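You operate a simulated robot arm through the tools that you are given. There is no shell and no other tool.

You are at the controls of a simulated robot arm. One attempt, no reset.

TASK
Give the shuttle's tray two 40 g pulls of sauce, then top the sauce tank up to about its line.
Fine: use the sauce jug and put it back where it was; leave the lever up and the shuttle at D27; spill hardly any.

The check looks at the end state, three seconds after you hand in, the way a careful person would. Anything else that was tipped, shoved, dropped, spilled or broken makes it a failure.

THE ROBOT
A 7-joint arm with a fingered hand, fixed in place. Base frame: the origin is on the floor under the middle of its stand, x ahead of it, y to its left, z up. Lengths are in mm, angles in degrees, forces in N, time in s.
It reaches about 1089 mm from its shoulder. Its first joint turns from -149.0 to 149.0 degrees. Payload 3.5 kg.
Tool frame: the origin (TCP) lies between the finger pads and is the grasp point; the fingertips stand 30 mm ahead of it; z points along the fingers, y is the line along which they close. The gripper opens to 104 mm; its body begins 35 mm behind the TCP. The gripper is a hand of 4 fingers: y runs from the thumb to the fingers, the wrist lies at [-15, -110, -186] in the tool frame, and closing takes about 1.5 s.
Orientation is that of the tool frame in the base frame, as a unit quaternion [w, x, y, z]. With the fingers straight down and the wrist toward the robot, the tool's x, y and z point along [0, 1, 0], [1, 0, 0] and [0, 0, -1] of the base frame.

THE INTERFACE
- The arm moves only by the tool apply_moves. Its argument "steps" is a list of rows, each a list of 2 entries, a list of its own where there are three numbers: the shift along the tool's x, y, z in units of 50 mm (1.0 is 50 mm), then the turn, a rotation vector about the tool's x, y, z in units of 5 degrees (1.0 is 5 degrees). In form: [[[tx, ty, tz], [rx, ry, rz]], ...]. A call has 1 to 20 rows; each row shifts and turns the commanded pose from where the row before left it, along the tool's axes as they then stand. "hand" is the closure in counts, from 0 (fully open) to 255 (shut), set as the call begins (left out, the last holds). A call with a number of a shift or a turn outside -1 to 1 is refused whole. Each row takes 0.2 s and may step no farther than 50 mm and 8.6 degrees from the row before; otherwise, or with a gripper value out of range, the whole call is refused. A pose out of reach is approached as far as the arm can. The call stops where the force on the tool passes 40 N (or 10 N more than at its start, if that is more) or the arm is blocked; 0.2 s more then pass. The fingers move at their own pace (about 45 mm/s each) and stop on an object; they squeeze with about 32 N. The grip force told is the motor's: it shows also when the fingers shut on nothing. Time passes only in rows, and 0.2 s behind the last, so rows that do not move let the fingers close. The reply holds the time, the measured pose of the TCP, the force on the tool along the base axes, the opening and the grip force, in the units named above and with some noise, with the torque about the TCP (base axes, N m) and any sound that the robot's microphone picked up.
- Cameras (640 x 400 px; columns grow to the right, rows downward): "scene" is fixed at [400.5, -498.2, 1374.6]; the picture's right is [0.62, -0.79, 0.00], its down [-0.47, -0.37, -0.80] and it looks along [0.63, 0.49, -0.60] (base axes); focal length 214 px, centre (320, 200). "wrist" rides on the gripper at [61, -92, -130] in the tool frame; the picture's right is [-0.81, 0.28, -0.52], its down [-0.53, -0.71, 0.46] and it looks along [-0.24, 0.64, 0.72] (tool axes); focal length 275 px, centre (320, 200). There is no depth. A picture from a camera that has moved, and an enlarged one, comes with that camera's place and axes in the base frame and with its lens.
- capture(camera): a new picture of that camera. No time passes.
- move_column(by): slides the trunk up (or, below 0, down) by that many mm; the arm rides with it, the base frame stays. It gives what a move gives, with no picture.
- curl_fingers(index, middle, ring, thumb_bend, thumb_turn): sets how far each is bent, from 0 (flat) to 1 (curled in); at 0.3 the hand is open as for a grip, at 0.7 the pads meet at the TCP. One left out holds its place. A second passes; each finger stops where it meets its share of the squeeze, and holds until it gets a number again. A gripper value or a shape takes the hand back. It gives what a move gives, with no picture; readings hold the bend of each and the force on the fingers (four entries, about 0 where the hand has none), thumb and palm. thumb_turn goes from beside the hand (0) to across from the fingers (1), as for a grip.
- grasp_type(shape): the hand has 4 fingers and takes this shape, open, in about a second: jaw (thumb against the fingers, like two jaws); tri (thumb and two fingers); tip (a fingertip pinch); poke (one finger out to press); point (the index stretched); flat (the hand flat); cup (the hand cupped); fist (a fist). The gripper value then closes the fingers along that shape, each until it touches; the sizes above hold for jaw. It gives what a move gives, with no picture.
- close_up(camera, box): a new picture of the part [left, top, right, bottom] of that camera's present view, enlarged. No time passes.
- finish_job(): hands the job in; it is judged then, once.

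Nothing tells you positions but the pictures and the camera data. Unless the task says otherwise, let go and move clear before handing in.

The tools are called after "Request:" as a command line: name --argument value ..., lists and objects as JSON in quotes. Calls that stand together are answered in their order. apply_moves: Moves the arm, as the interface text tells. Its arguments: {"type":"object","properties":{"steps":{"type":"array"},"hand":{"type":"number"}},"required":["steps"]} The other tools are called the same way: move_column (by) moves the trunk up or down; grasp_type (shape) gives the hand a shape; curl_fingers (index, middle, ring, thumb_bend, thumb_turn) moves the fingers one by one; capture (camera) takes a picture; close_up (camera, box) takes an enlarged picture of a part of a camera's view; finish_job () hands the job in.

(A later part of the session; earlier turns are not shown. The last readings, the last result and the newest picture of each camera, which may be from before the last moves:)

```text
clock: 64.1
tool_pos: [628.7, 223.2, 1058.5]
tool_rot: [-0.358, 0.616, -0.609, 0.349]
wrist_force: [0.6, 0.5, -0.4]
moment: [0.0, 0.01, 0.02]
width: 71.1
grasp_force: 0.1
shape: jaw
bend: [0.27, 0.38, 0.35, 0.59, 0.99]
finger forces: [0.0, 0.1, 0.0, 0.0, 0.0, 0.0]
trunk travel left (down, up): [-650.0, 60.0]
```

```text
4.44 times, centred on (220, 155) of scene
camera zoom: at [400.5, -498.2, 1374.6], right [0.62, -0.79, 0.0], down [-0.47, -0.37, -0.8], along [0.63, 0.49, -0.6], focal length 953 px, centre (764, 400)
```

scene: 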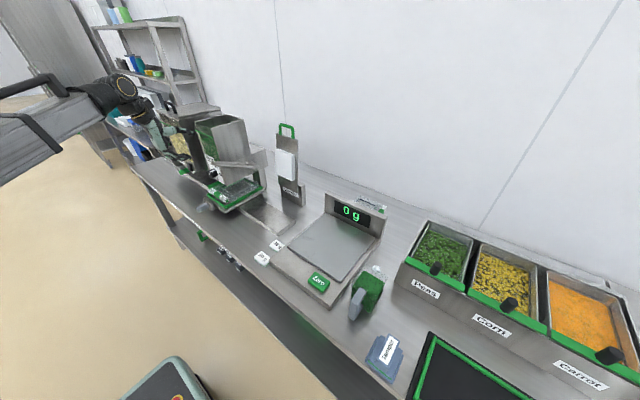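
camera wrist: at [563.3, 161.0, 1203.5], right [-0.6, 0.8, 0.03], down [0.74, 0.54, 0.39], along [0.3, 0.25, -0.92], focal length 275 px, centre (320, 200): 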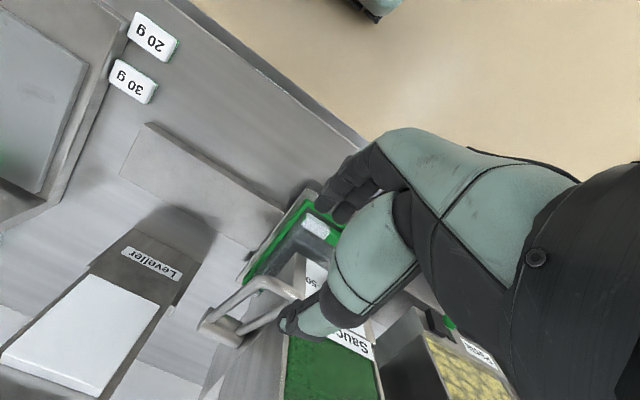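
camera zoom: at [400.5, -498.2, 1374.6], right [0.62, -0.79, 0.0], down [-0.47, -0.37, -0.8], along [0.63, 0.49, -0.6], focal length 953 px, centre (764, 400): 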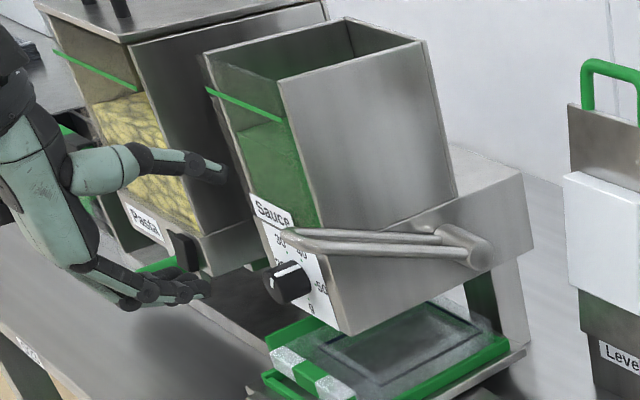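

Request:
apply_moves --steps '[[[0, 0, 0.5], [0, 0, 0]], [[0, 0, 0.5], [0, 0, 0]], [[0, 0, 0.4], [0, 0, 0]], [[0, 0, 0.3], [0, 0, 0]]]'

Request:
capture --camera "wrist"

Request:
close_up --camera "scene" --box '[170, 130, 260, 200]'

```text
clock: 65.1
tool_pos: [705.1, 225.3, 1015.0]
tool_rot: [-0.358, 0.616, -0.609, 0.349]
wrist_force: [0.6, 0.8, -1.3]
moment: [0.0, 0.01, -0.02]
width: 71.2
grasp_force: 0.1
shape: jaw
bend: [0.27, 0.38, 0.35, 0.59, 0.99]
finger forces: [0.1, 0.0, 0.0, 0.0, 0.1, 0.1]
trunk travel left (down, up): [-650.0, 60.0]
```

```text
taken
camera wrist: at [638.7, 162.8, 1159.3], right [-0.6, 0.8, 0.03], down [0.74, 0.54, 0.39], along [0.3, 0.25, -0.92], focal length 275 px, centre (320, 200)
```

wrist: 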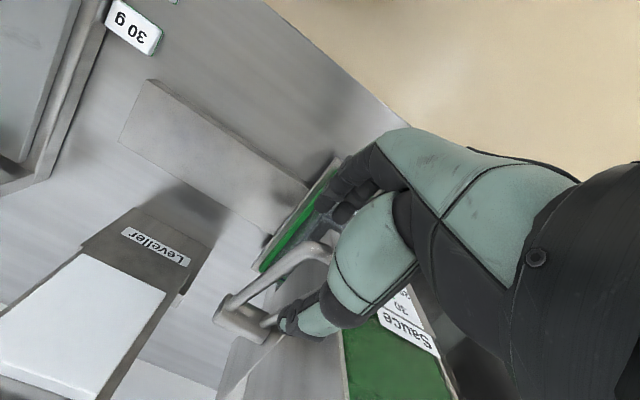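

```text
5.71 times, centred on (215, 165) of scene
camera zoom: at [400.5, -498.2, 1374.6], right [0.62, -0.79, 0.0], down [-0.47, -0.37, -0.8], along [0.63, 0.49, -0.6], focal length 1226 px, centre (920, 400)
```

zoom: 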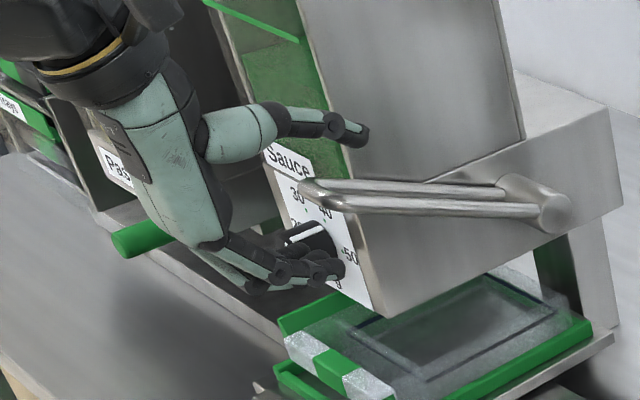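

Thumb above, fingers below the loop. I'll advance slightly and close to a loose cage around the bar.

Request:
apply_moves --steps '[[[0, 0, 0.14], [0, 0, 0]], [[0, 0, 0], [0, 0, 0]], [[0, 0, 0], [0, 0, 0]], [[0, 0, 0], [0, 0, 0]], [[0, 0, 0], [0, 0, 0]], [[0, 0, 0], [0, 0, 0]]]' --hand 175

Request:
close_up --camera "scene" --box '[170, 130, 260, 200]'

Request:
close_up --camera "wrist" --box '[200, 180, 360, 360]'

```text
clock: 66.5
tool_pos: [710.4, 225.4, 1012.0]
tool_rot: [-0.358, 0.616, -0.609, 0.349]
wrist_force: [-0.8, -0.5, -0.1]
moment: [0.0, 0.01, 0.0]
width: 33.2
grasp_force: 0.0
shape: jaw
bend: [0.74, 0.53, 0.5, 0.73, 1.0]
finger forces: [0.1, 0.0, 0.0, 0.0, 0.1, 0.1]
trunk travel left (down, up): [-650.0, 60.0]
```

```text
5.71 times, centred on (215, 165) of scene
camera zoom: at [400.5, -498.2, 1374.6], right [0.62, -0.79, 0.0], down [-0.47, -0.37, -0.8], along [0.63, 0.49, -0.6], focal length 1226 px, centre (920, 400)
```

zoom: 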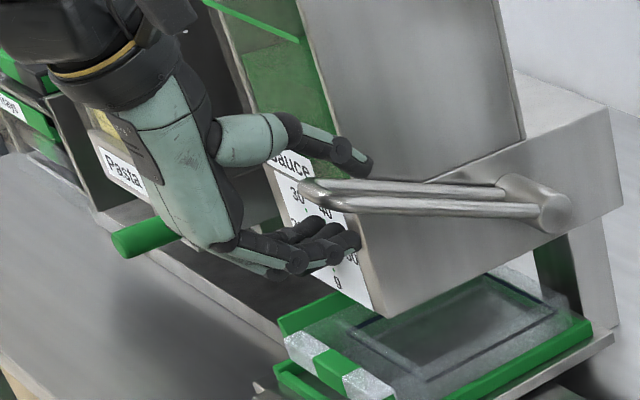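

```text
2.22 times, centred on (280, 270) of wrist
camera zoom: at [644.6, 163.3, 1156.0], right [-0.6, 0.8, 0.03], down [0.74, 0.54, 0.39], along [0.3, 0.25, -0.92], focal length 612 px, centre (409, 44)
```

zoom: 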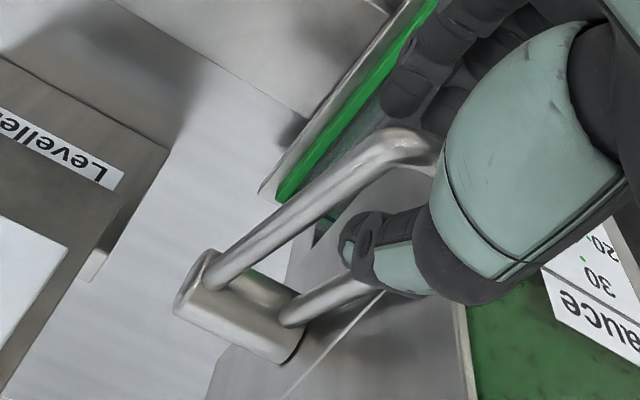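

The cage is in place. I'll start pulling the lever down along its arc in small steps.

Request:
apply_moves --steps '[[[0, 0.283, 0.05], [0, 0, 0]], [[0, 0.283, 0.05], [0, 0, 0]], [[0, 0.277, 0.1], [0, 0, 0]], [[0, 0.277, 0.1], [0, 0, 0]]]'

Request:
close_up --camera "scene" --box '[170, 130, 260, 200]'

```text
clock: 67.5
tool_pos: [694.3, 225.0, 956.2]
tool_rot: [-0.359, 0.616, -0.608, 0.349]
wrist_force: [-0.9, 0.4, 1.8]
moment: [-0.03, -0.05, 0.03]
width: 33.3
grasp_force: 0.0
shape: jaw
bend: [0.74, 0.53, 0.5, 0.73, 1.0]
finger forces: [0.0, 0.0, 0.0, 0.0, 1.7, 0.0]
trunk travel left (down, up): [-650.0, 60.0]
```

```text
5.71 times, centred on (215, 165) of scene
camera zoom: at [400.5, -498.2, 1374.6], right [0.62, -0.79, 0.0], down [-0.47, -0.37, -0.8], along [0.63, 0.49, -0.6], focal length 1226 px, centre (920, 400)
```

zoom: 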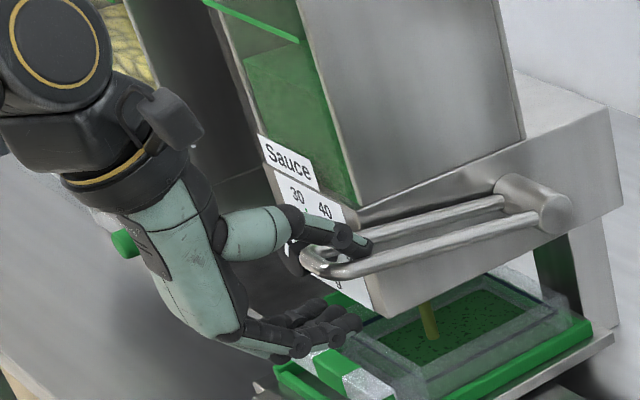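

Sauce is already running into the tray as the lever goes down. I'll continue to the bottom stop.

Request:
apply_moves --steps '[[[0, 0.256, 0.148], [0, 0, 0]], [[0, 0.256, 0.148], [0, 0, 0]]]'

Request:
close_up --camera "scene" --box '[170, 130, 260, 200]'

```text
clock: 68.1
tool_pos: [695.5, 225.7, 928.7]
tool_rot: [-0.358, 0.616, -0.609, 0.349]
wrist_force: [-1.6, 1.4, 1.7]
moment: [-0.02, -0.05, 0.05]
width: 33.2
grasp_force: 0.1
shape: jaw
bend: [0.74, 0.53, 0.5, 0.73, 1.0]
finger forces: [0.0, 0.0, 0.0, 0.1, 2.0, 0.1]
trunk travel left (down, up): [-650.0, 60.0]
```

```text
5.71 times, centred on (215, 165) of scene
camera zoom: at [400.5, -498.2, 1374.6], right [0.62, -0.79, 0.0], down [-0.47, -0.37, -0.8], along [0.63, 0.49, -0.6], focal length 1226 px, centre (920, 400)
```

zoom: 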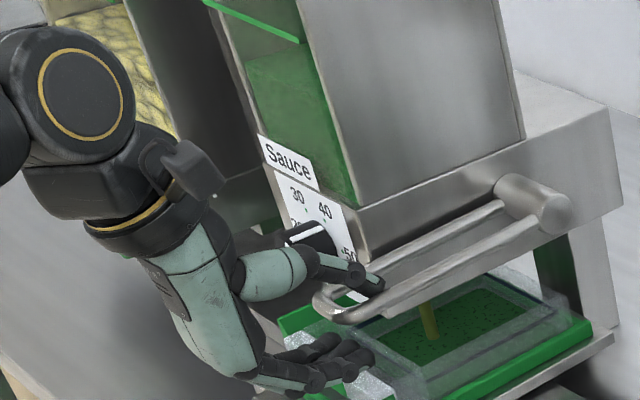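

Sauce is still flowing. I'll hold still a moment to see whether the stream stops on its own, since the fingers are getting close to the tray rim below.

Request:
apply_moves --steps '[[[0, 0, 0], [0, 0, 0]], [[0, 0, 0], [0, 0, 0]], [[0, 0, 0], [0, 0, 0]]]'

Request:
close_up --camera "scene" --box '[190, 150, 280, 220]'

Request:
close_up --camera "wrist" --box '[200, 150, 400, 360]'

```text
clock: 68.9
tool_pos: [695.0, 226.1, 927.3]
tool_rot: [-0.358, 0.616, -0.609, 0.349]
wrist_force: [-0.7, 1.6, -0.1]
moment: [-0.01, -0.03, 0.03]
width: 33.0
grasp_force: 0.0
shape: jaw
bend: [0.74, 0.53, 0.5, 0.73, 1.0]
finger forces: [0.1, 0.0, 0.0, 0.0, 1.4, 0.0]
trunk travel left (down, up): [-650.0, 60.0]
```

```text
5.71 times, centred on (235, 185) of scene
camera zoom: at [400.5, -498.2, 1374.6], right [0.62, -0.79, 0.0], down [-0.47, -0.37, -0.8], along [0.63, 0.49, -0.6], focal length 1226 px, centre (806, 286)
```

zoom: 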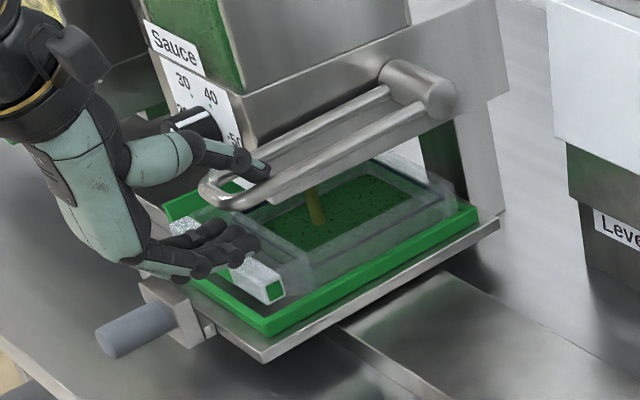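

```text
1.90 times, centred on (300, 255) of wrist
camera zoom: at [629.5, 163.4, 1071.9], right [-0.6, 0.8, 0.02], down [0.74, 0.54, 0.39], along [0.3, 0.25, -0.92], focal length 524 px, centre (358, 95)
```

zoom: 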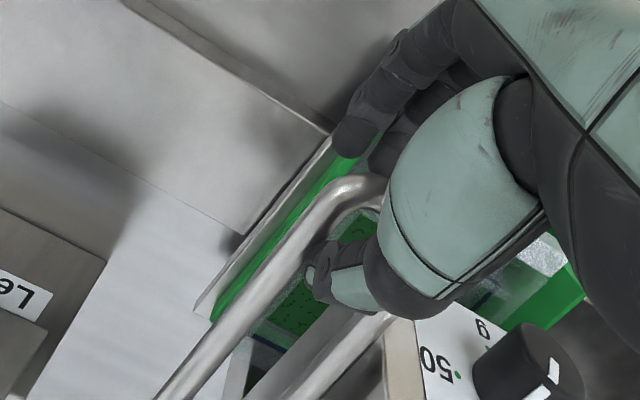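

The stream continues and the thumb feels about 1.5 N. I'll raise the hand about 12 mm to see whether the lever springs back with it.

Request:
apply_moves --steps '[[[0, -0.2, -0.12], [0, 0, 0]], [[0, 0, 0], [0, 0, 0]]]'

Request:
close_up --camera "scene" --box '[190, 150, 280, 220]'

Request:
close_up --camera "wrist" --box '[200, 150, 400, 360]'

```text
clock: 69.5
tool_pos: [694.4, 226.3, 939.8]
tool_rot: [-0.358, 0.616, -0.609, 0.348]
wrist_force: [-0.2, -0.3, 0.1]
moment: [-0.01, -0.01, 0.03]
width: 33.0
grasp_force: 0.0
shape: jaw
bend: [0.74, 0.53, 0.5, 0.73, 1.0]
finger forces: [0.0, 0.1, 0.0, 0.0, 0.0, 0.1]
trunk travel left (down, up): [-650.0, 60.0]
```

```text
5.71 times, centred on (235, 185) of scene
camera zoom: at [400.5, -498.2, 1374.6], right [0.62, -0.79, 0.0], down [-0.47, -0.37, -0.8], along [0.63, 0.49, -0.6], focal length 1226 px, centre (806, 286)
```

zoom: 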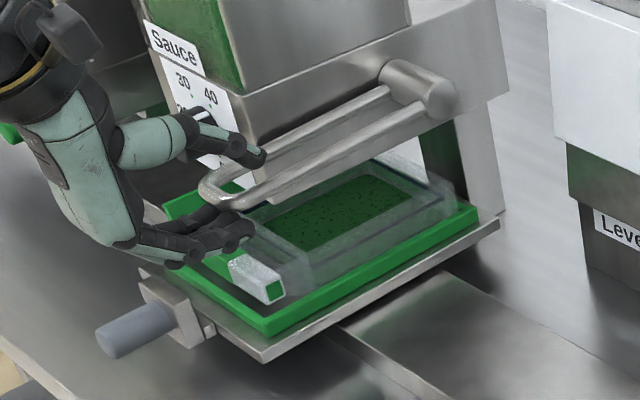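

```text
1.90 times, centred on (300, 255) of wrist
camera zoom: at [629.4, 164.0, 1083.8], right [-0.6, 0.8, 0.03], down [0.74, 0.54, 0.39], along [0.3, 0.25, -0.92], focal length 524 px, centre (358, 95)
```

zoom: 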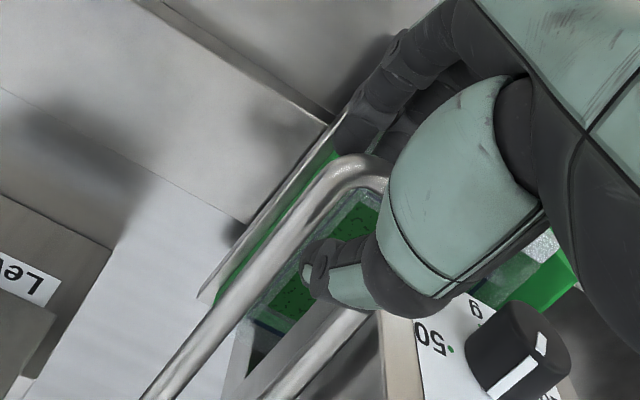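

The lever stays where it's left (no spring) and the stream has stopped. To finish the stroke with clearance over the tray, I'll withdraw, shut the hand and press the bar from above.

Request:
apply_moves --steps '[[[0, 0, -0.4], [0, 0, 0]], [[0, 0, -0.6], [0, 0, 0]], [[0, 0, -0.7], [0, 0, 0]], [[0, -0.7, 0], [0, 0, 0]], [[0, -0.7, 0], [0, 0, 0]]]'

Request:
apply_moves --steps '[[[0, 0, 0], [0, 0, 0]], [[0, 0, 0], [0, 0, 0]], [[0, 0, 0], [0, 0, 0]], [[0, 0, 0], [0, 0, 0]], [[0, 0, 0], [0, 0, 0]]]' --hand 240

Request:
close_up --camera "scene" --box '[170, 130, 280, 215]'

Request:
capture --camera "wrist"

```text
clock: 70.7
tool_pos: [659.5, 223.6, 1042.2]
tool_rot: [-0.357, 0.616, -0.609, 0.349]
wrist_force: [0.9, -0.1, -0.4]
moment: [-0.01, 0.04, -0.02]
width: 32.8
grasp_force: 0.0
shape: jaw
bend: [0.74, 0.53, 0.5, 0.73, 1.0]
finger forces: [0.1, 0.1, 0.0, 0.0, 0.0, 0.1]
trunk travel left (down, up): [-650.0, 60.0]
```

```text
clock: 71.9
tool_pos: [657.4, 224.3, 1042.1]
tool_rot: [-0.358, 0.615, -0.609, 0.35]
wrist_force: [0.4, 0.7, 0.1]
moment: [0.0, -0.01, 0.05]
width: 6.4
grasp_force: 0.1
shape: jaw
bend: [0.71, 0.66, 0.66, 0.72, 1.0]
finger forces: [0.0, 0.0, 0.1, 0.1, 0.0, 0.0]
trunk travel left (down, up): [-650.0, 60.0]
```

```text
4.71 times, centred on (225, 172) of scene
camera zoom: at [400.5, -498.2, 1374.6], right [0.62, -0.79, 0.0], down [-0.47, -0.37, -0.8], along [0.63, 0.49, -0.6], focal length 1009 px, centre (767, 329)
```

zoom: 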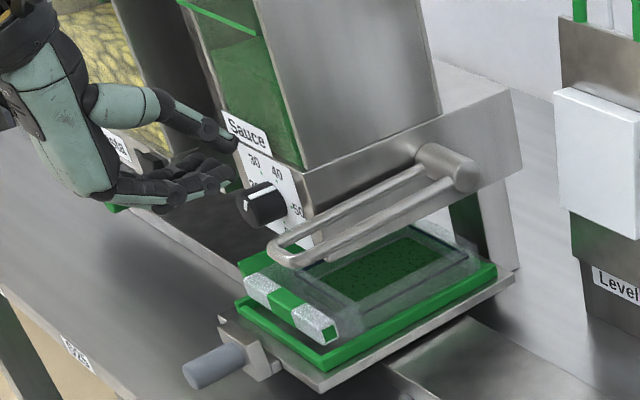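

```text
taken
camera wrist: at [592.2, 162.1, 1185.7], right [-0.6, 0.8, 0.03], down [0.74, 0.54, 0.39], along [0.3, 0.25, -0.92], focal length 275 px, centre (320, 200)
```

wrist: 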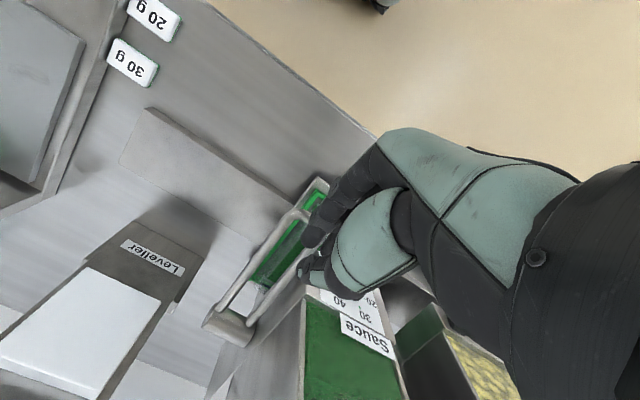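

The bar is now near (704, 238, 930), about 28° into its travel. I'll pitch a bit steeper, come over the bar with the shut hand and press down.

Request:
apply_moves --steps '[[[0, 0, 0], [-1, 0, 0]], [[0, 0, 0], [-1, 0, 0]], [[-0.04, 0.227, 0.616], [0, 0, 0]], [[-0.04, 0.227, 0.616], [0, 0, 0]]]'

Request:
close_up --camera "scene" --box '[170, 130, 280, 215]'

Request:
close_up --camera "wrist" --box '[200, 150, 400, 360]'

```text
clock: 72.9
tool_pos: [690.5, 229.5, 984.4]
tool_rot: [-0.304, 0.645, -0.637, 0.294]
wrist_force: [-0.6, 0.4, 0.0]
moment: [0.05, -0.02, 0.01]
width: 6.2
grasp_force: 0.2
shape: jaw
bend: [0.71, 0.66, 0.66, 0.72, 1.0]
finger forces: [0.0, 0.0, 0.0, 0.0, 0.0, 0.1]
trunk travel left (down, up): [-650.0, 60.0]
```

```text
4.71 times, centred on (225, 172) of scene
camera zoom: at [400.5, -498.2, 1374.6], right [0.62, -0.79, 0.0], down [-0.47, -0.37, -0.8], along [0.63, 0.49, -0.6], focal length 1009 px, centre (767, 329)
```

zoom: 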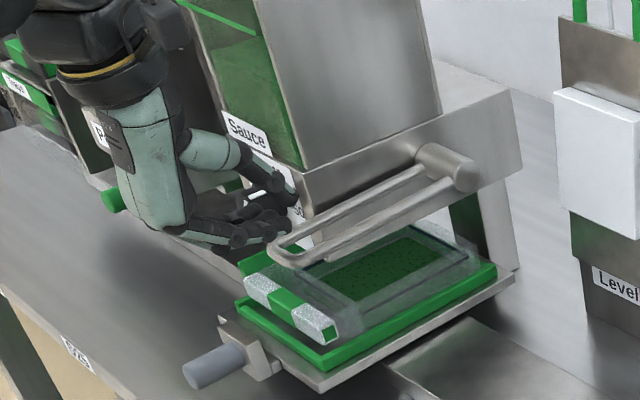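

```text
1.90 times, centred on (300, 255) of wrist
camera zoom: at [651.8, 167.2, 1138.3], right [-0.58, 0.8, 0.13], down [0.8, 0.54, 0.26], along [0.14, 0.25, -0.96], focal length 524 px, centre (358, 95)
```

zoom: 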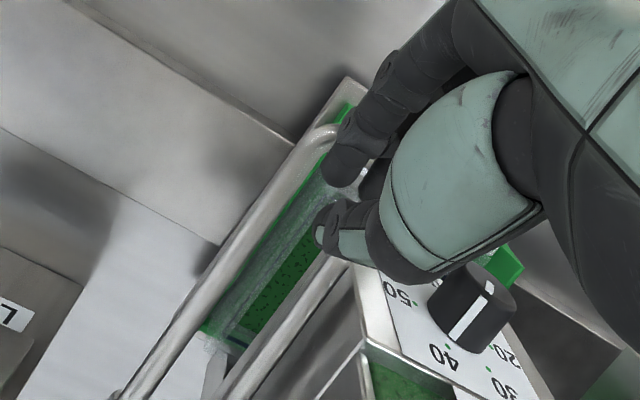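

Fingertips are over the bar. I'll press down in 8–10 mm steps.

Request:
apply_moves --steps '[[[0, 0.153, 0.129], [0, 0, 0]], [[0, 0.153, 0.129], [0, 0, 0]], [[0, 0.153, 0.129], [0, 0, 0]], [[0, 0.153, 0.129], [0, 0, 0]]]'

Request:
close_up --camera "scene" --box '[170, 130, 280, 215]'

Request:
close_up --camera "wrist" --box '[200, 150, 400, 360]'

```text
clock: 73.9
tool_pos: [689.7, 227.8, 945.8]
tool_rot: [-0.303, 0.644, -0.637, 0.295]
wrist_force: [-0.2, 0.1, 0.3]
moment: [-0.01, -0.04, -0.01]
width: 6.3
grasp_force: 0.0
shape: jaw
bend: [0.71, 0.67, 0.66, 0.72, 1.0]
finger forces: [0.4, 0.6, 0.0, 0.0, 0.0, 0.0]
trunk travel left (down, up): [-650.0, 60.0]
```

```text
4.71 times, centred on (225, 172) of scene
camera zoom: at [400.5, -498.2, 1374.6], right [0.62, -0.79, 0.0], down [-0.47, -0.37, -0.8], along [0.63, 0.49, -0.6], focal length 1009 px, centre (767, 329)
```

zoom: 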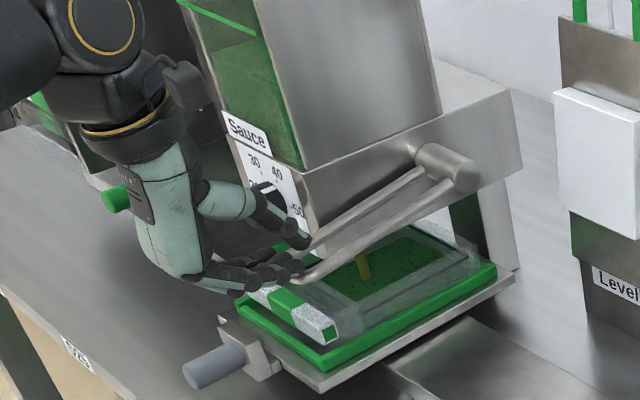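

```text
1.90 times, centred on (300, 255) of wrist
camera zoom: at [650.0, 166.2, 1098.6], right [-0.58, 0.8, 0.13], down [0.8, 0.54, 0.26], along [0.14, 0.25, -0.96], focal length 524 px, centre (358, 95)
```

zoom: 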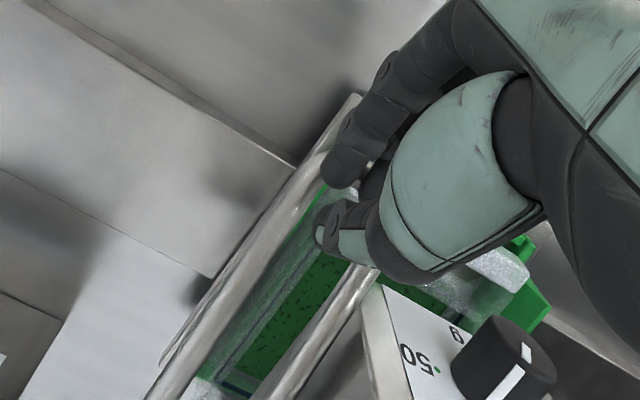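

The stream resumes as the lever moves, so the dose follows the stroke and I should go to the bottom stop. I'll keep pressing in small steps.

Request:
apply_moves --steps '[[[0, 0.13, 0.15], [0, 0, 0]], [[0, 0.13, 0.15], [0, 0, 0]]]'

Request:
close_up --camera "scene" --box '[170, 130, 280, 215]'

Request:
close_up --camera "wrist" --box '[200, 150, 400, 360]'

```text
clock: 74.5
tool_pos: [694.2, 228.8, 924.9]
tool_rot: [-0.303, 0.644, -0.638, 0.295]
wrist_force: [0.3, -0.1, 0.6]
moment: [0.01, 0.0, 0.01]
width: 6.1
grasp_force: 0.1
shape: jaw
bend: [0.71, 0.67, 0.66, 0.72, 1.0]
finger forces: [0.4, 0.6, 0.0, 0.1, 0.0, 0.0]
trunk travel left (down, up): [-650.0, 60.0]
```

```text
4.71 times, centred on (225, 172) of scene
camera zoom: at [400.5, -498.2, 1374.6], right [0.62, -0.79, 0.0], down [-0.47, -0.37, -0.8], along [0.63, 0.49, -0.6], focal length 1009 px, centre (767, 329)
```

zoom: 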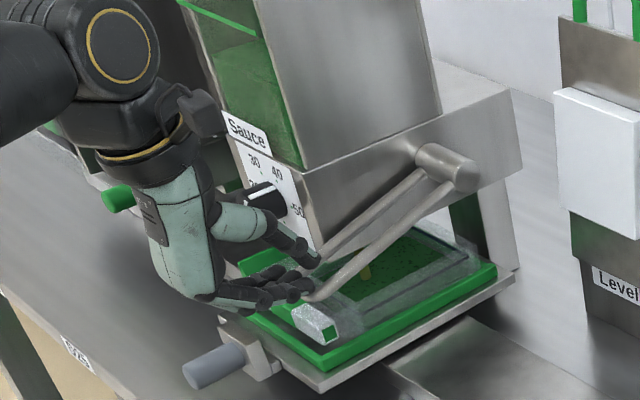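

```text
1.90 times, centred on (300, 255) of wrist
camera zoom: at [653.1, 167.1, 1078.4], right [-0.58, 0.8, 0.13], down [0.8, 0.54, 0.26], along [0.14, 0.25, -0.96], focal length 524 px, centre (358, 95)
```

zoom: 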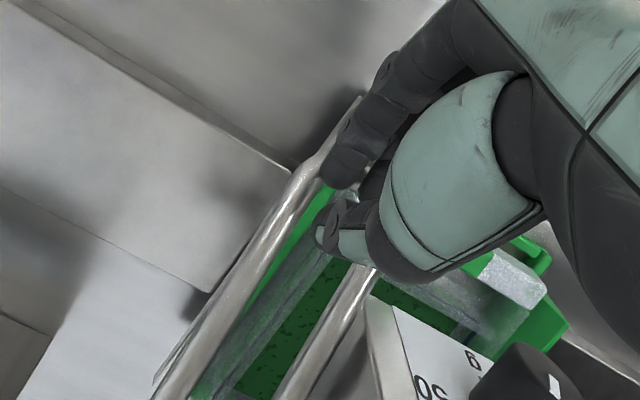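

The lever is near -15° now. I'll continue gently, watching for the stop.

Request:
apply_moves --steps '[[[0, 0.1, 0.17], [0, 0, 0]], [[0, 0.1, 0.17], [0, 0, 0]]]'

Request:
close_up --camera "scene" --box '[190, 150, 270, 215]'

Request:
close_up --camera "wrist" --box '[200, 150, 400, 360]'

```text
clock: 75.1
tool_pos: [696.9, 230.5, 907.1]
tool_rot: [-0.304, 0.644, -0.636, 0.295]
wrist_force: [-12.1, 3.3, 14.6]
moment: [0.19, 0.07, 0.15]
width: 6.3
grasp_force: 0.0
shape: jaw
bend: [0.72, 0.72, 0.71, 0.72, 1.0]
finger forces: [7.4, 8.4, 4.0, 0.0, 0.0, 0.0]
trunk travel left (down, up): [-650.0, 60.0]
```

```text
6.15 times, centred on (230, 182) of scene
camera zoom: at [400.5, -498.2, 1374.6], right [0.62, -0.79, 0.0], down [-0.47, -0.37, -0.8], along [0.63, 0.49, -0.6], focal length 1320 px, centre (874, 308)
```

zoom: 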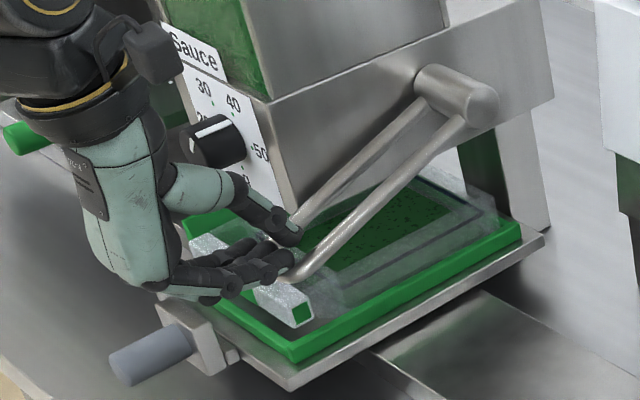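

```text
1.90 times, centred on (300, 255) of wrist
camera zoom: at [657.5, 167.8, 1061.6], right [-0.59, 0.8, 0.13], down [0.8, 0.54, 0.26], along [0.14, 0.25, -0.96], focal length 524 px, centre (358, 95)
```

zoom: 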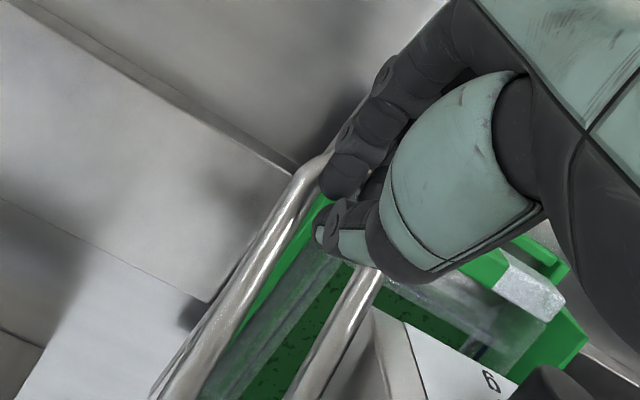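

The force is rising, so the lever looks close to its bottom stop. One tiny step more to confirm.

Request:
apply_moves --steps '[[[0, 0.076, 0.064], [0, 0, 0]]]'

Request:
close_up --camera "scene" --box '[190, 150, 270, 215]'

```text
clock: 75.5
tool_pos: [696.2, 230.3, 905.6]
tool_rot: [-0.305, 0.644, -0.636, 0.296]
wrist_force: [-18.0, 7.0, 26.1]
moment: [0.36, 0.0, 0.26]
width: 5.9
grasp_force: 0.1
shape: jaw
bend: [0.73, 0.73, 0.72, 0.72, 1.0]
finger forces: [12.6, 12.1, 7.6, 0.0, 0.0, 0.0]
trunk travel left (down, up): [-650.0, 60.0]
```

```text
6.15 times, centred on (230, 182) of scene
camera zoom: at [400.5, -498.2, 1374.6], right [0.62, -0.79, 0.0], down [-0.47, -0.37, -0.8], along [0.63, 0.49, -0.6], focal length 1320 px, centre (874, 308)
```

zoom: 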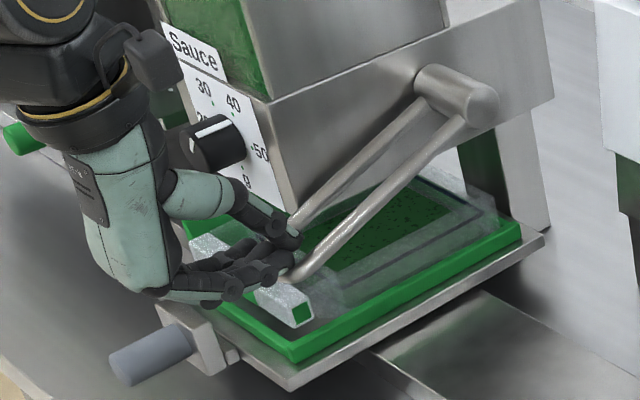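

The lever is at its bottom stop. To lift it again I'll back off, flatten the pitch, shift right so my fingers clear the tray frame, and come in with the fingers just under the bar's right corner.

Request:
apply_moves --steps '[[[0, 0.0, -0.64], [0, 0, 0]], [[0, 0.0, -0.64], [0, 0, 0]], [[0.25, 0, 0], [1, 0, 0]], [[0.25, 0, 0], [1, 0, 0]], [[0, 0, 0], [1, 0, 0]], [[0, 0, 0], [1, 0, 0]]]' --hand 145

Request:
close_up --camera "scene" --box '[180, 140, 280, 220]'

Request:
capture --camera "wrist"

```text
clock: 76.9
tool_pos: [651.3, 204.3, 943.0]
tool_rot: [-0.41, 0.582, -0.576, 0.401]
wrist_force: [-0.4, -0.4, 0.2]
moment: [0.02, 0.0, -0.01]
width: 44.5
grasp_force: 0.1
shape: jaw
bend: [0.74, 0.48, 0.44, 0.72, 1.0]
finger forces: [0.1, 0.1, 0.1, 0.0, 0.0, 0.0]
trunk travel left (down, up): [-650.0, 60.0]
```

```text
5.00 times, centred on (230, 180) of scene
camera zoom: at [400.5, -498.2, 1374.6], right [0.62, -0.79, 0.0], down [-0.47, -0.37, -0.8], along [0.63, 0.49, -0.6], focal length 1072 px, centre (770, 300)
```

zoom: 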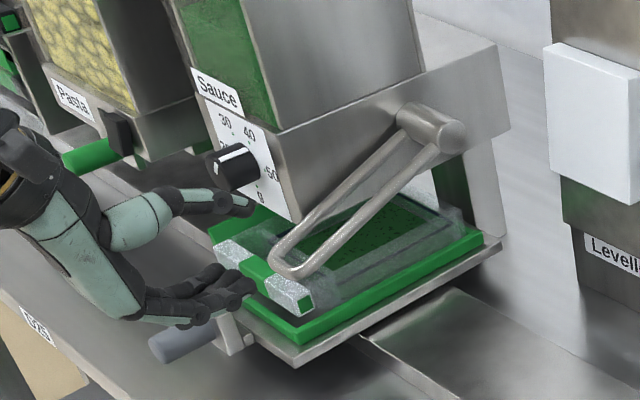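

```text
taken
camera wrist: at [560.8, 141.3, 1072.7], right [-0.59, 0.8, -0.08], down [0.66, 0.54, 0.52], along [0.46, 0.26, -0.85], focal length 275 px, centre (320, 200)
```

wrist: 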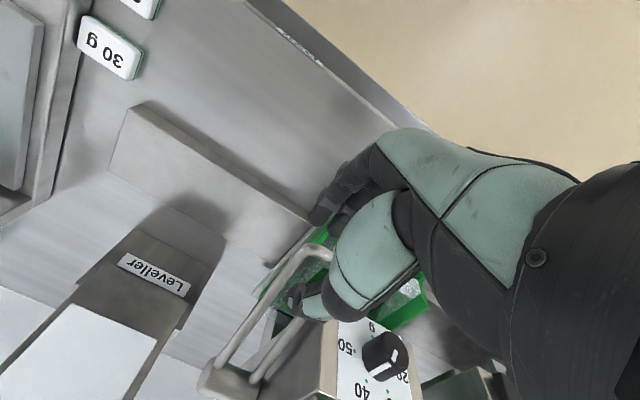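

Request:
close_up --camera "wrist" --box '[180, 200, 380, 400]'

Request:
close_up --camera "scene" --box '[215, 165, 275, 215]'

```text
2.00 times, centred on (280, 300) of wrist
camera zoom: at [560.8, 141.3, 1072.7], right [-0.59, 0.8, -0.08], down [0.66, 0.54, 0.52], along [0.46, 0.26, -0.85], focal length 551 px, centre (400, 0)
```

zoom: 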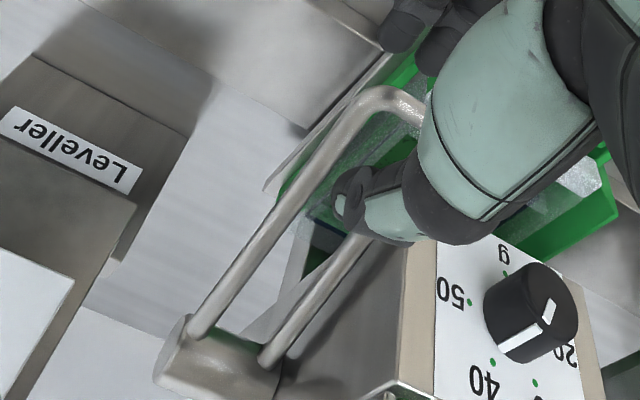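

```text
8.00 times, centred on (245, 190) of scene
camera zoom: at [400.5, -498.2, 1374.6], right [0.62, -0.79, 0.0], down [-0.47, -0.37, -0.8], along [0.63, 0.49, -0.6], focal length 1716 px, centre (920, 280)
```

zoom: 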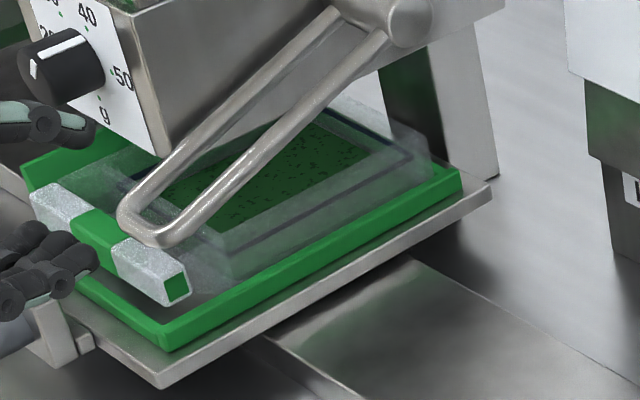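

The bar's right corner is at about (712, 217, 885). I'll lower slightly and slide the fingers in just under it.

Request:
apply_moves --steps '[[[0, 0.459, 0.167], [0, 0, 0]], [[0, 0, 0.4], [0, 0, 0]], [[0, 0, 0.3], [0, 0, 0]], [[0, 0, 0.2], [0, 0, 0]]]'

Request:
close_up --camera "scene" --box '[195, 160, 265, 215]'

Request:
close_up --camera "wrist" --box '[200, 150, 400, 350]'

```text
clock: 77.9
tool_pos: [691.8, 203.7, 902.9]
tool_rot: [-0.41, 0.581, -0.577, 0.401]
wrist_force: [0.6, 0.7, -0.2]
moment: [0.02, 0.0, -0.03]
width: 44.2
grasp_force: 0.1
shape: jaw
bend: [0.74, 0.48, 0.44, 0.72, 1.0]
finger forces: [0.1, 0.0, 0.1, 0.0, 0.0, 0.0]
trunk travel left (down, up): [-650.0, 60.0]
```

```text
7.27 times, centred on (230, 188) of scene
camera zoom: at [400.5, -498.2, 1374.6], right [0.62, -0.79, 0.0], down [-0.47, -0.37, -0.8], along [0.63, 0.49, -0.6], focal length 1560 px, centre (974, 291)
```

zoom: 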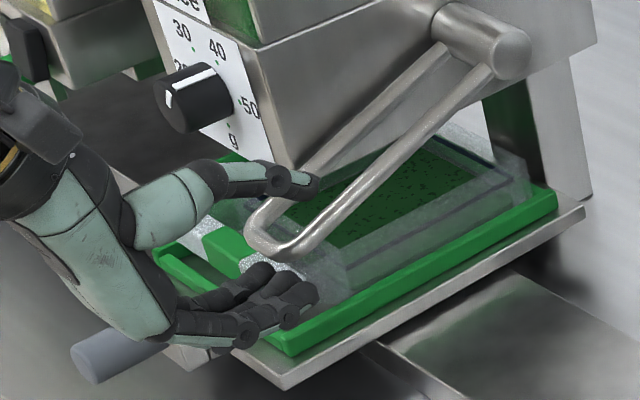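

```text
2.00 times, centred on (300, 250) of wrist
camera zoom: at [602.4, 141.7, 1033.0], right [-0.59, 0.8, -0.08], down [0.66, 0.54, 0.52], along [0.46, 0.26, -0.85], focal length 551 px, centre (360, 100)
```

zoom: 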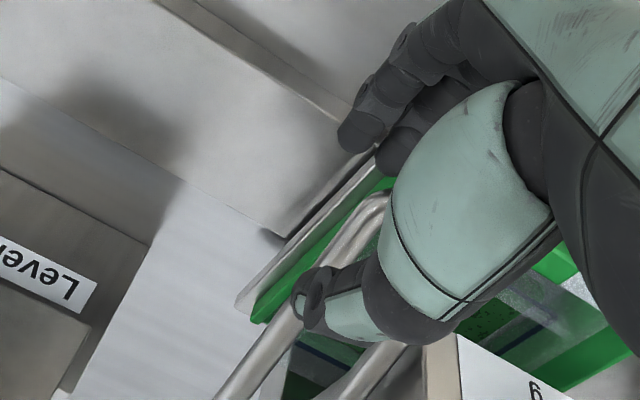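

The fingers are under the bar with the thumb above. I'll go in a few mm more and lift the lever along its arc.

Request:
apply_moves --steps '[[[0, 0, 0.12], [0, 0, 0]], [[0, -0.15, -0.055], [0, 0, 0]], [[0, -0.225, -0.157], [0, 0, 0]], [[0, -0.225, -0.157], [0, 0, 0]], [[0, -0.268, -0.125], [0, 0, 0]], [[0, -0.268, -0.125], [0, 0, 0]]]'

Request:
close_up --camera "scene" --box '[195, 150, 265, 205]'

```text
clock: 79.3
tool_pos: [688.0, 203.3, 965.5]
tool_rot: [-0.41, 0.582, -0.576, 0.401]
wrist_force: [-6.5, 1.0, -3.7]
moment: [-0.06, 0.24, 0.12]
width: 46.6
grasp_force: 0.0
shape: jaw
bend: [0.74, 0.44, 0.41, 0.72, 1.0]
finger forces: [0.0, 2.6, 3.5, 0.1, 0.1, 0.0]
trunk travel left (down, up): [-650.0, 60.0]
```

```text
7.27 times, centred on (230, 178) of scene
camera zoom: at [400.5, -498.2, 1374.6], right [0.62, -0.79, 0.0], down [-0.47, -0.37, -0.8], along [0.63, 0.49, -0.6], focal length 1560 px, centre (974, 364)
```

zoom: 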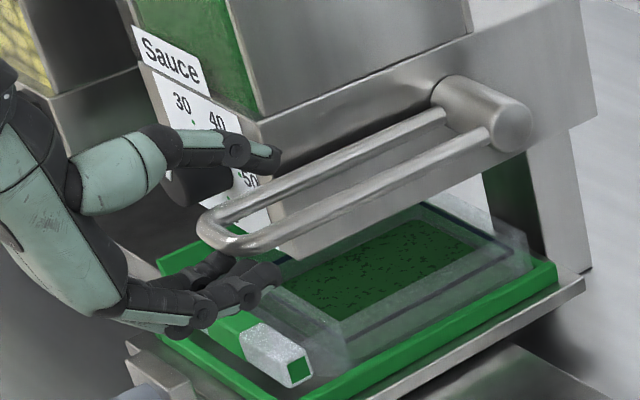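

Request:
apply_moves --steps '[[[0, -0.286, -0.076], [0, 0, 0]], [[0, -0.286, -0.076], [0, 0, 0]], [[0, -0.294, -0.025], [0, 0, 0]]]'

Request:
close_up --camera "scene" --box '[195, 140, 265, 195]'

```text
clock: 80.1
tool_pos: [695.7, 203.4, 1007.6]
tool_rot: [-0.41, 0.582, -0.577, 0.401]
wrist_force: [-4.3, -1.5, -2.6]
moment: [-0.06, 0.18, 0.11]
width: 46.0
grasp_force: 0.1
shape: jaw
bend: [0.74, 0.45, 0.42, 0.72, 1.0]
finger forces: [0.0, 2.1, 2.0, 0.0, 0.1, 0.0]
trunk travel left (down, up): [-650.0, 60.0]
```

```text
7.27 times, centred on (230, 168) of scene
camera zoom: at [400.5, -498.2, 1374.6], right [0.62, -0.79, 0.0], down [-0.47, -0.37, -0.8], along [0.63, 0.49, -0.6], focal length 1560 px, centre (974, 436)
```

zoom: 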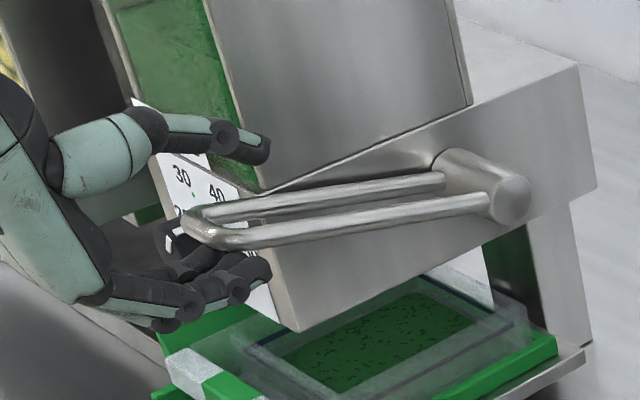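

Request:
apply_moves --steps '[[[0, -0.294, -0.025], [0, 0, 0]], [[0, -0.2, 0.0], [0, 0, 0]], [[0, -0.16, 0.01], [0, 0, 0]]]'

Request:
close_up --camera "scene" --box '[195, 140, 265, 195]'

```text
clock: 80.9
tool_pos: [705.9, 203.3, 1037.7]
tool_rot: [-0.41, 0.583, -0.576, 0.401]
wrist_force: [-7.4, -0.6, -5.4]
moment: [-0.14, 0.29, 0.14]
width: 46.7
grasp_force: 0.0
shape: jaw
bend: [0.74, 0.44, 0.41, 0.72, 1.0]
finger forces: [0.1, 4.6, 3.9, 0.1, 0.0, 0.0]
trunk travel left (down, up): [-650.0, 60.0]
```

```text
7.27 times, centred on (230, 168) of scene
camera zoom: at [400.5, -498.2, 1374.6], right [0.62, -0.79, 0.0], down [-0.47, -0.37, -0.8], along [0.63, 0.49, -0.6], focal length 1560 px, centre (974, 436)
```

zoom: 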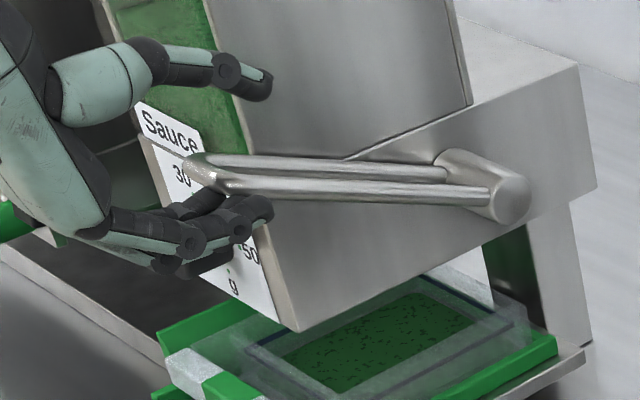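

The lever is essentially back at its starting angle. One small push more to make sure it's against the top stop.

Request:
apply_moves --steps '[[[0, -0.12, 0.02], [0, 0, 0]]]'

Request:
close_up --camera "scene" --box '[195, 140, 265, 195]'

Request:
capture --camera "scene"

```text
clock: 81.3
tool_pos: [707.1, 203.5, 1042.5]
tool_rot: [-0.409, 0.582, -0.577, 0.401]
wrist_force: [-13.1, -2.5, -10.9]
moment: [-0.34, 0.65, 0.25]
width: 49.5
grasp_force: 0.0
shape: jaw
bend: [0.74, 0.41, 0.37, 0.72, 1.0]
finger forces: [0.1, 8.4, 7.5, 0.0, 0.1, 0.0]
trunk travel left (down, up): [-650.0, 60.0]
```

```text
7.27 times, centred on (230, 168) of scene
camera zoom: at [400.5, -498.2, 1374.6], right [0.62, -0.79, 0.0], down [-0.47, -0.37, -0.8], along [0.63, 0.49, -0.6], focal length 1560 px, centre (974, 436)
```

zoom: 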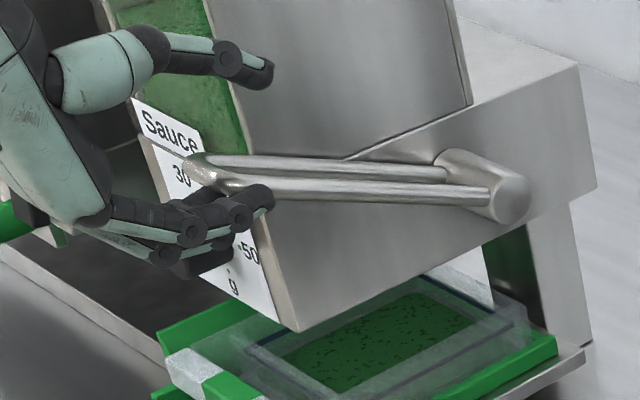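

```text
taken
```

scene: 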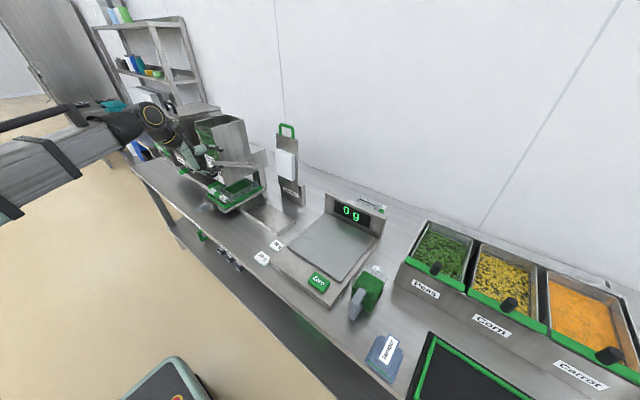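

First pull is complete: bottom stop reached and lever back on its top stop. Now I'll withdraw, shut the hand and set up above the bar for the second pull.

Request:
apply_moves --steps '[[[0, 0.08, 0], [0, 0, 0]], [[0, 0, -0.6], [0, 0, 0]], [[0, 0, -0.8], [0, 0, 0]]]'

Request:
apply_moves --steps '[[[0, 0, 0], [-1, 0, 0]], [[0, 0, 0], [-1, 0, 0]], [[0, 0, 0], [-1, 0, 0]], [[0, 0, 0], [-1, 0, 0]], [[-0.255, -0.407, 0.298], [0, 0, 0]], [[-0.255, -0.407, 0.298], [0, 0, 0]], [[0, 0, 0], [0, 0, 0]]]' --hand 240

Request:
close_up --camera "scene" --box '[180, 120, 280, 200]'

Request:
close_up --camera "wrist" --box '[200, 150, 400, 360]'

```text
clock: 82.1
tool_pos: [642.7, 202.7, 1063.6]
tool_rot: [-0.411, 0.582, -0.576, 0.401]
wrist_force: [-0.3, 0.4, 0.8]
moment: [-0.01, 0.03, 0.0]
width: 44.5
grasp_force: 0.0
shape: jaw
bend: [0.74, 0.47, 0.44, 0.72, 1.0]
finger forces: [0.0, 0.1, 0.0, 0.1, 0.1, 0.0]
trunk travel left (down, up): [-650.0, 60.0]
```

```text
clock: 83.7
tool_pos: [691.4, 230.1, 1076.6]
tool_rot: [-0.303, 0.644, -0.637, 0.296]
wrist_force: [0.6, 1.0, -0.1]
moment: [0.02, -0.03, 0.0]
width: 6.5
grasp_force: 0.0
shape: jaw
bend: [0.71, 0.66, 0.66, 0.72, 1.0]
finger forces: [0.0, 0.0, 0.1, 0.0, 0.0, 0.0]
trunk travel left (down, up): [-650.0, 60.0]
```

```text
5.00 times, centred on (230, 160) of scene
camera zoom: at [400.5, -498.2, 1374.6], right [0.62, -0.79, 0.0], down [-0.47, -0.37, -0.8], along [0.63, 0.49, -0.6], focal length 1072 px, centre (770, 400)
```

zoom: 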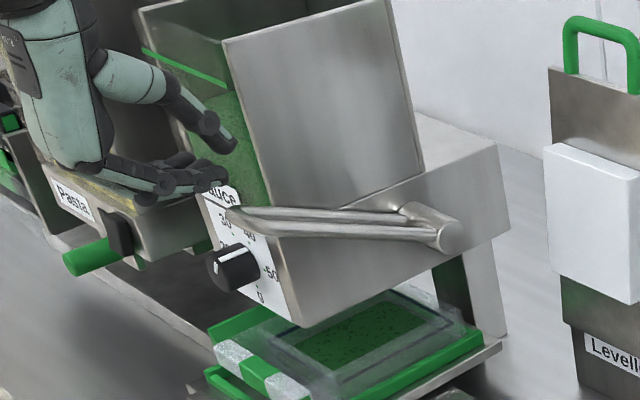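

```text
1.90 times, centred on (300, 255) of wrist
camera zoom: at [652.1, 166.9, 1229.7], right [-0.58, 0.8, 0.13], down [0.8, 0.54, 0.26], along [0.14, 0.25, -0.96], focal length 524 px, centre (358, 95)
```

zoom: 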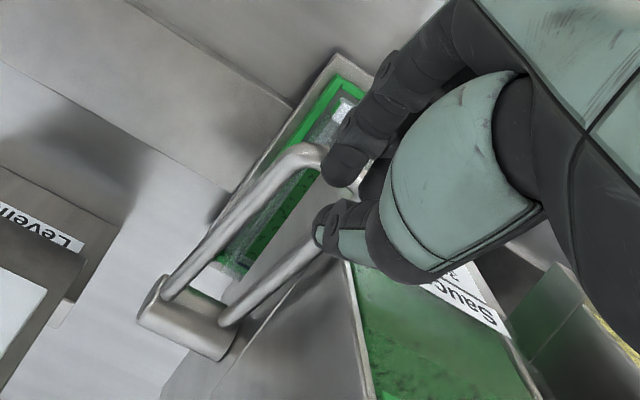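

Request:
apply_moves --steps '[[[0, 0.236, 0.381], [0, 0, 0]], [[0, 0.2, 0.32], [0, 0, 0]]]'

Request:
close_up --camera "scene" --box '[190, 130, 260, 190]'

Request:
close_up --camera "wrist" --box '[200, 150, 400, 360]'

```text
clock: 84.3
tool_pos: [703.4, 231.3, 1038.8]
tool_rot: [-0.303, 0.645, -0.637, 0.295]
wrist_force: [-2.1, 0.3, 1.2]
moment: [0.0, 0.03, -0.01]
width: 6.1
grasp_force: 0.1
shape: jaw
bend: [0.71, 0.71, 0.66, 0.72, 1.0]
finger forces: [0.3, 2.1, 0.1, 0.0, 0.1, 0.1]
trunk travel left (down, up): [-650.0, 60.0]
```

```text
6.67 times, centred on (225, 160) of scene
camera zoom: at [400.5, -498.2, 1374.6], right [0.62, -0.79, 0.0], down [-0.47, -0.37, -0.8], along [0.63, 0.49, -0.6], focal length 1430 px, centre (953, 467)
```

zoom: 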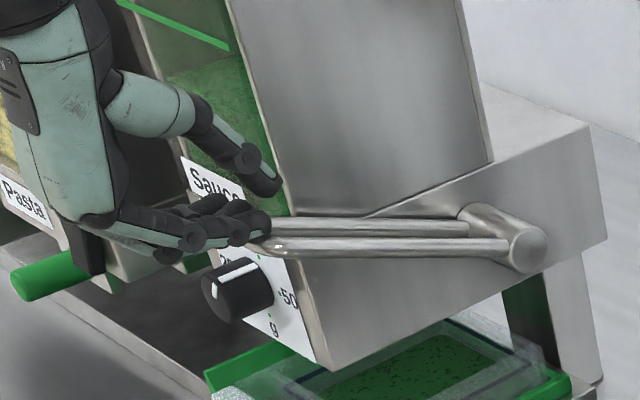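

```text
1.90 times, centred on (300, 255) of wrist
camera zoom: at [663.7, 168.2, 1191.7], right [-0.59, 0.8, 0.13], down [0.8, 0.54, 0.26], along [0.14, 0.25, -0.96], focal length 524 px, centre (358, 95)
```

zoom: 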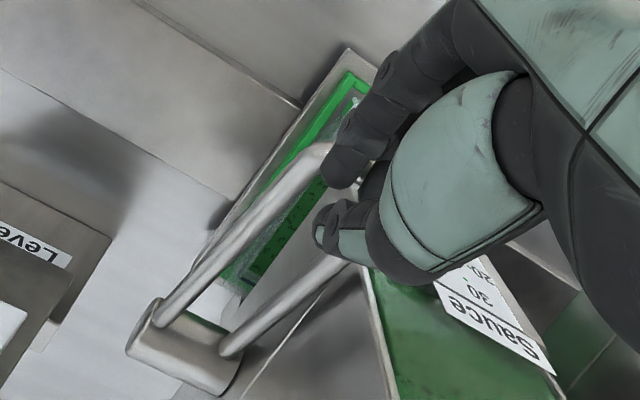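

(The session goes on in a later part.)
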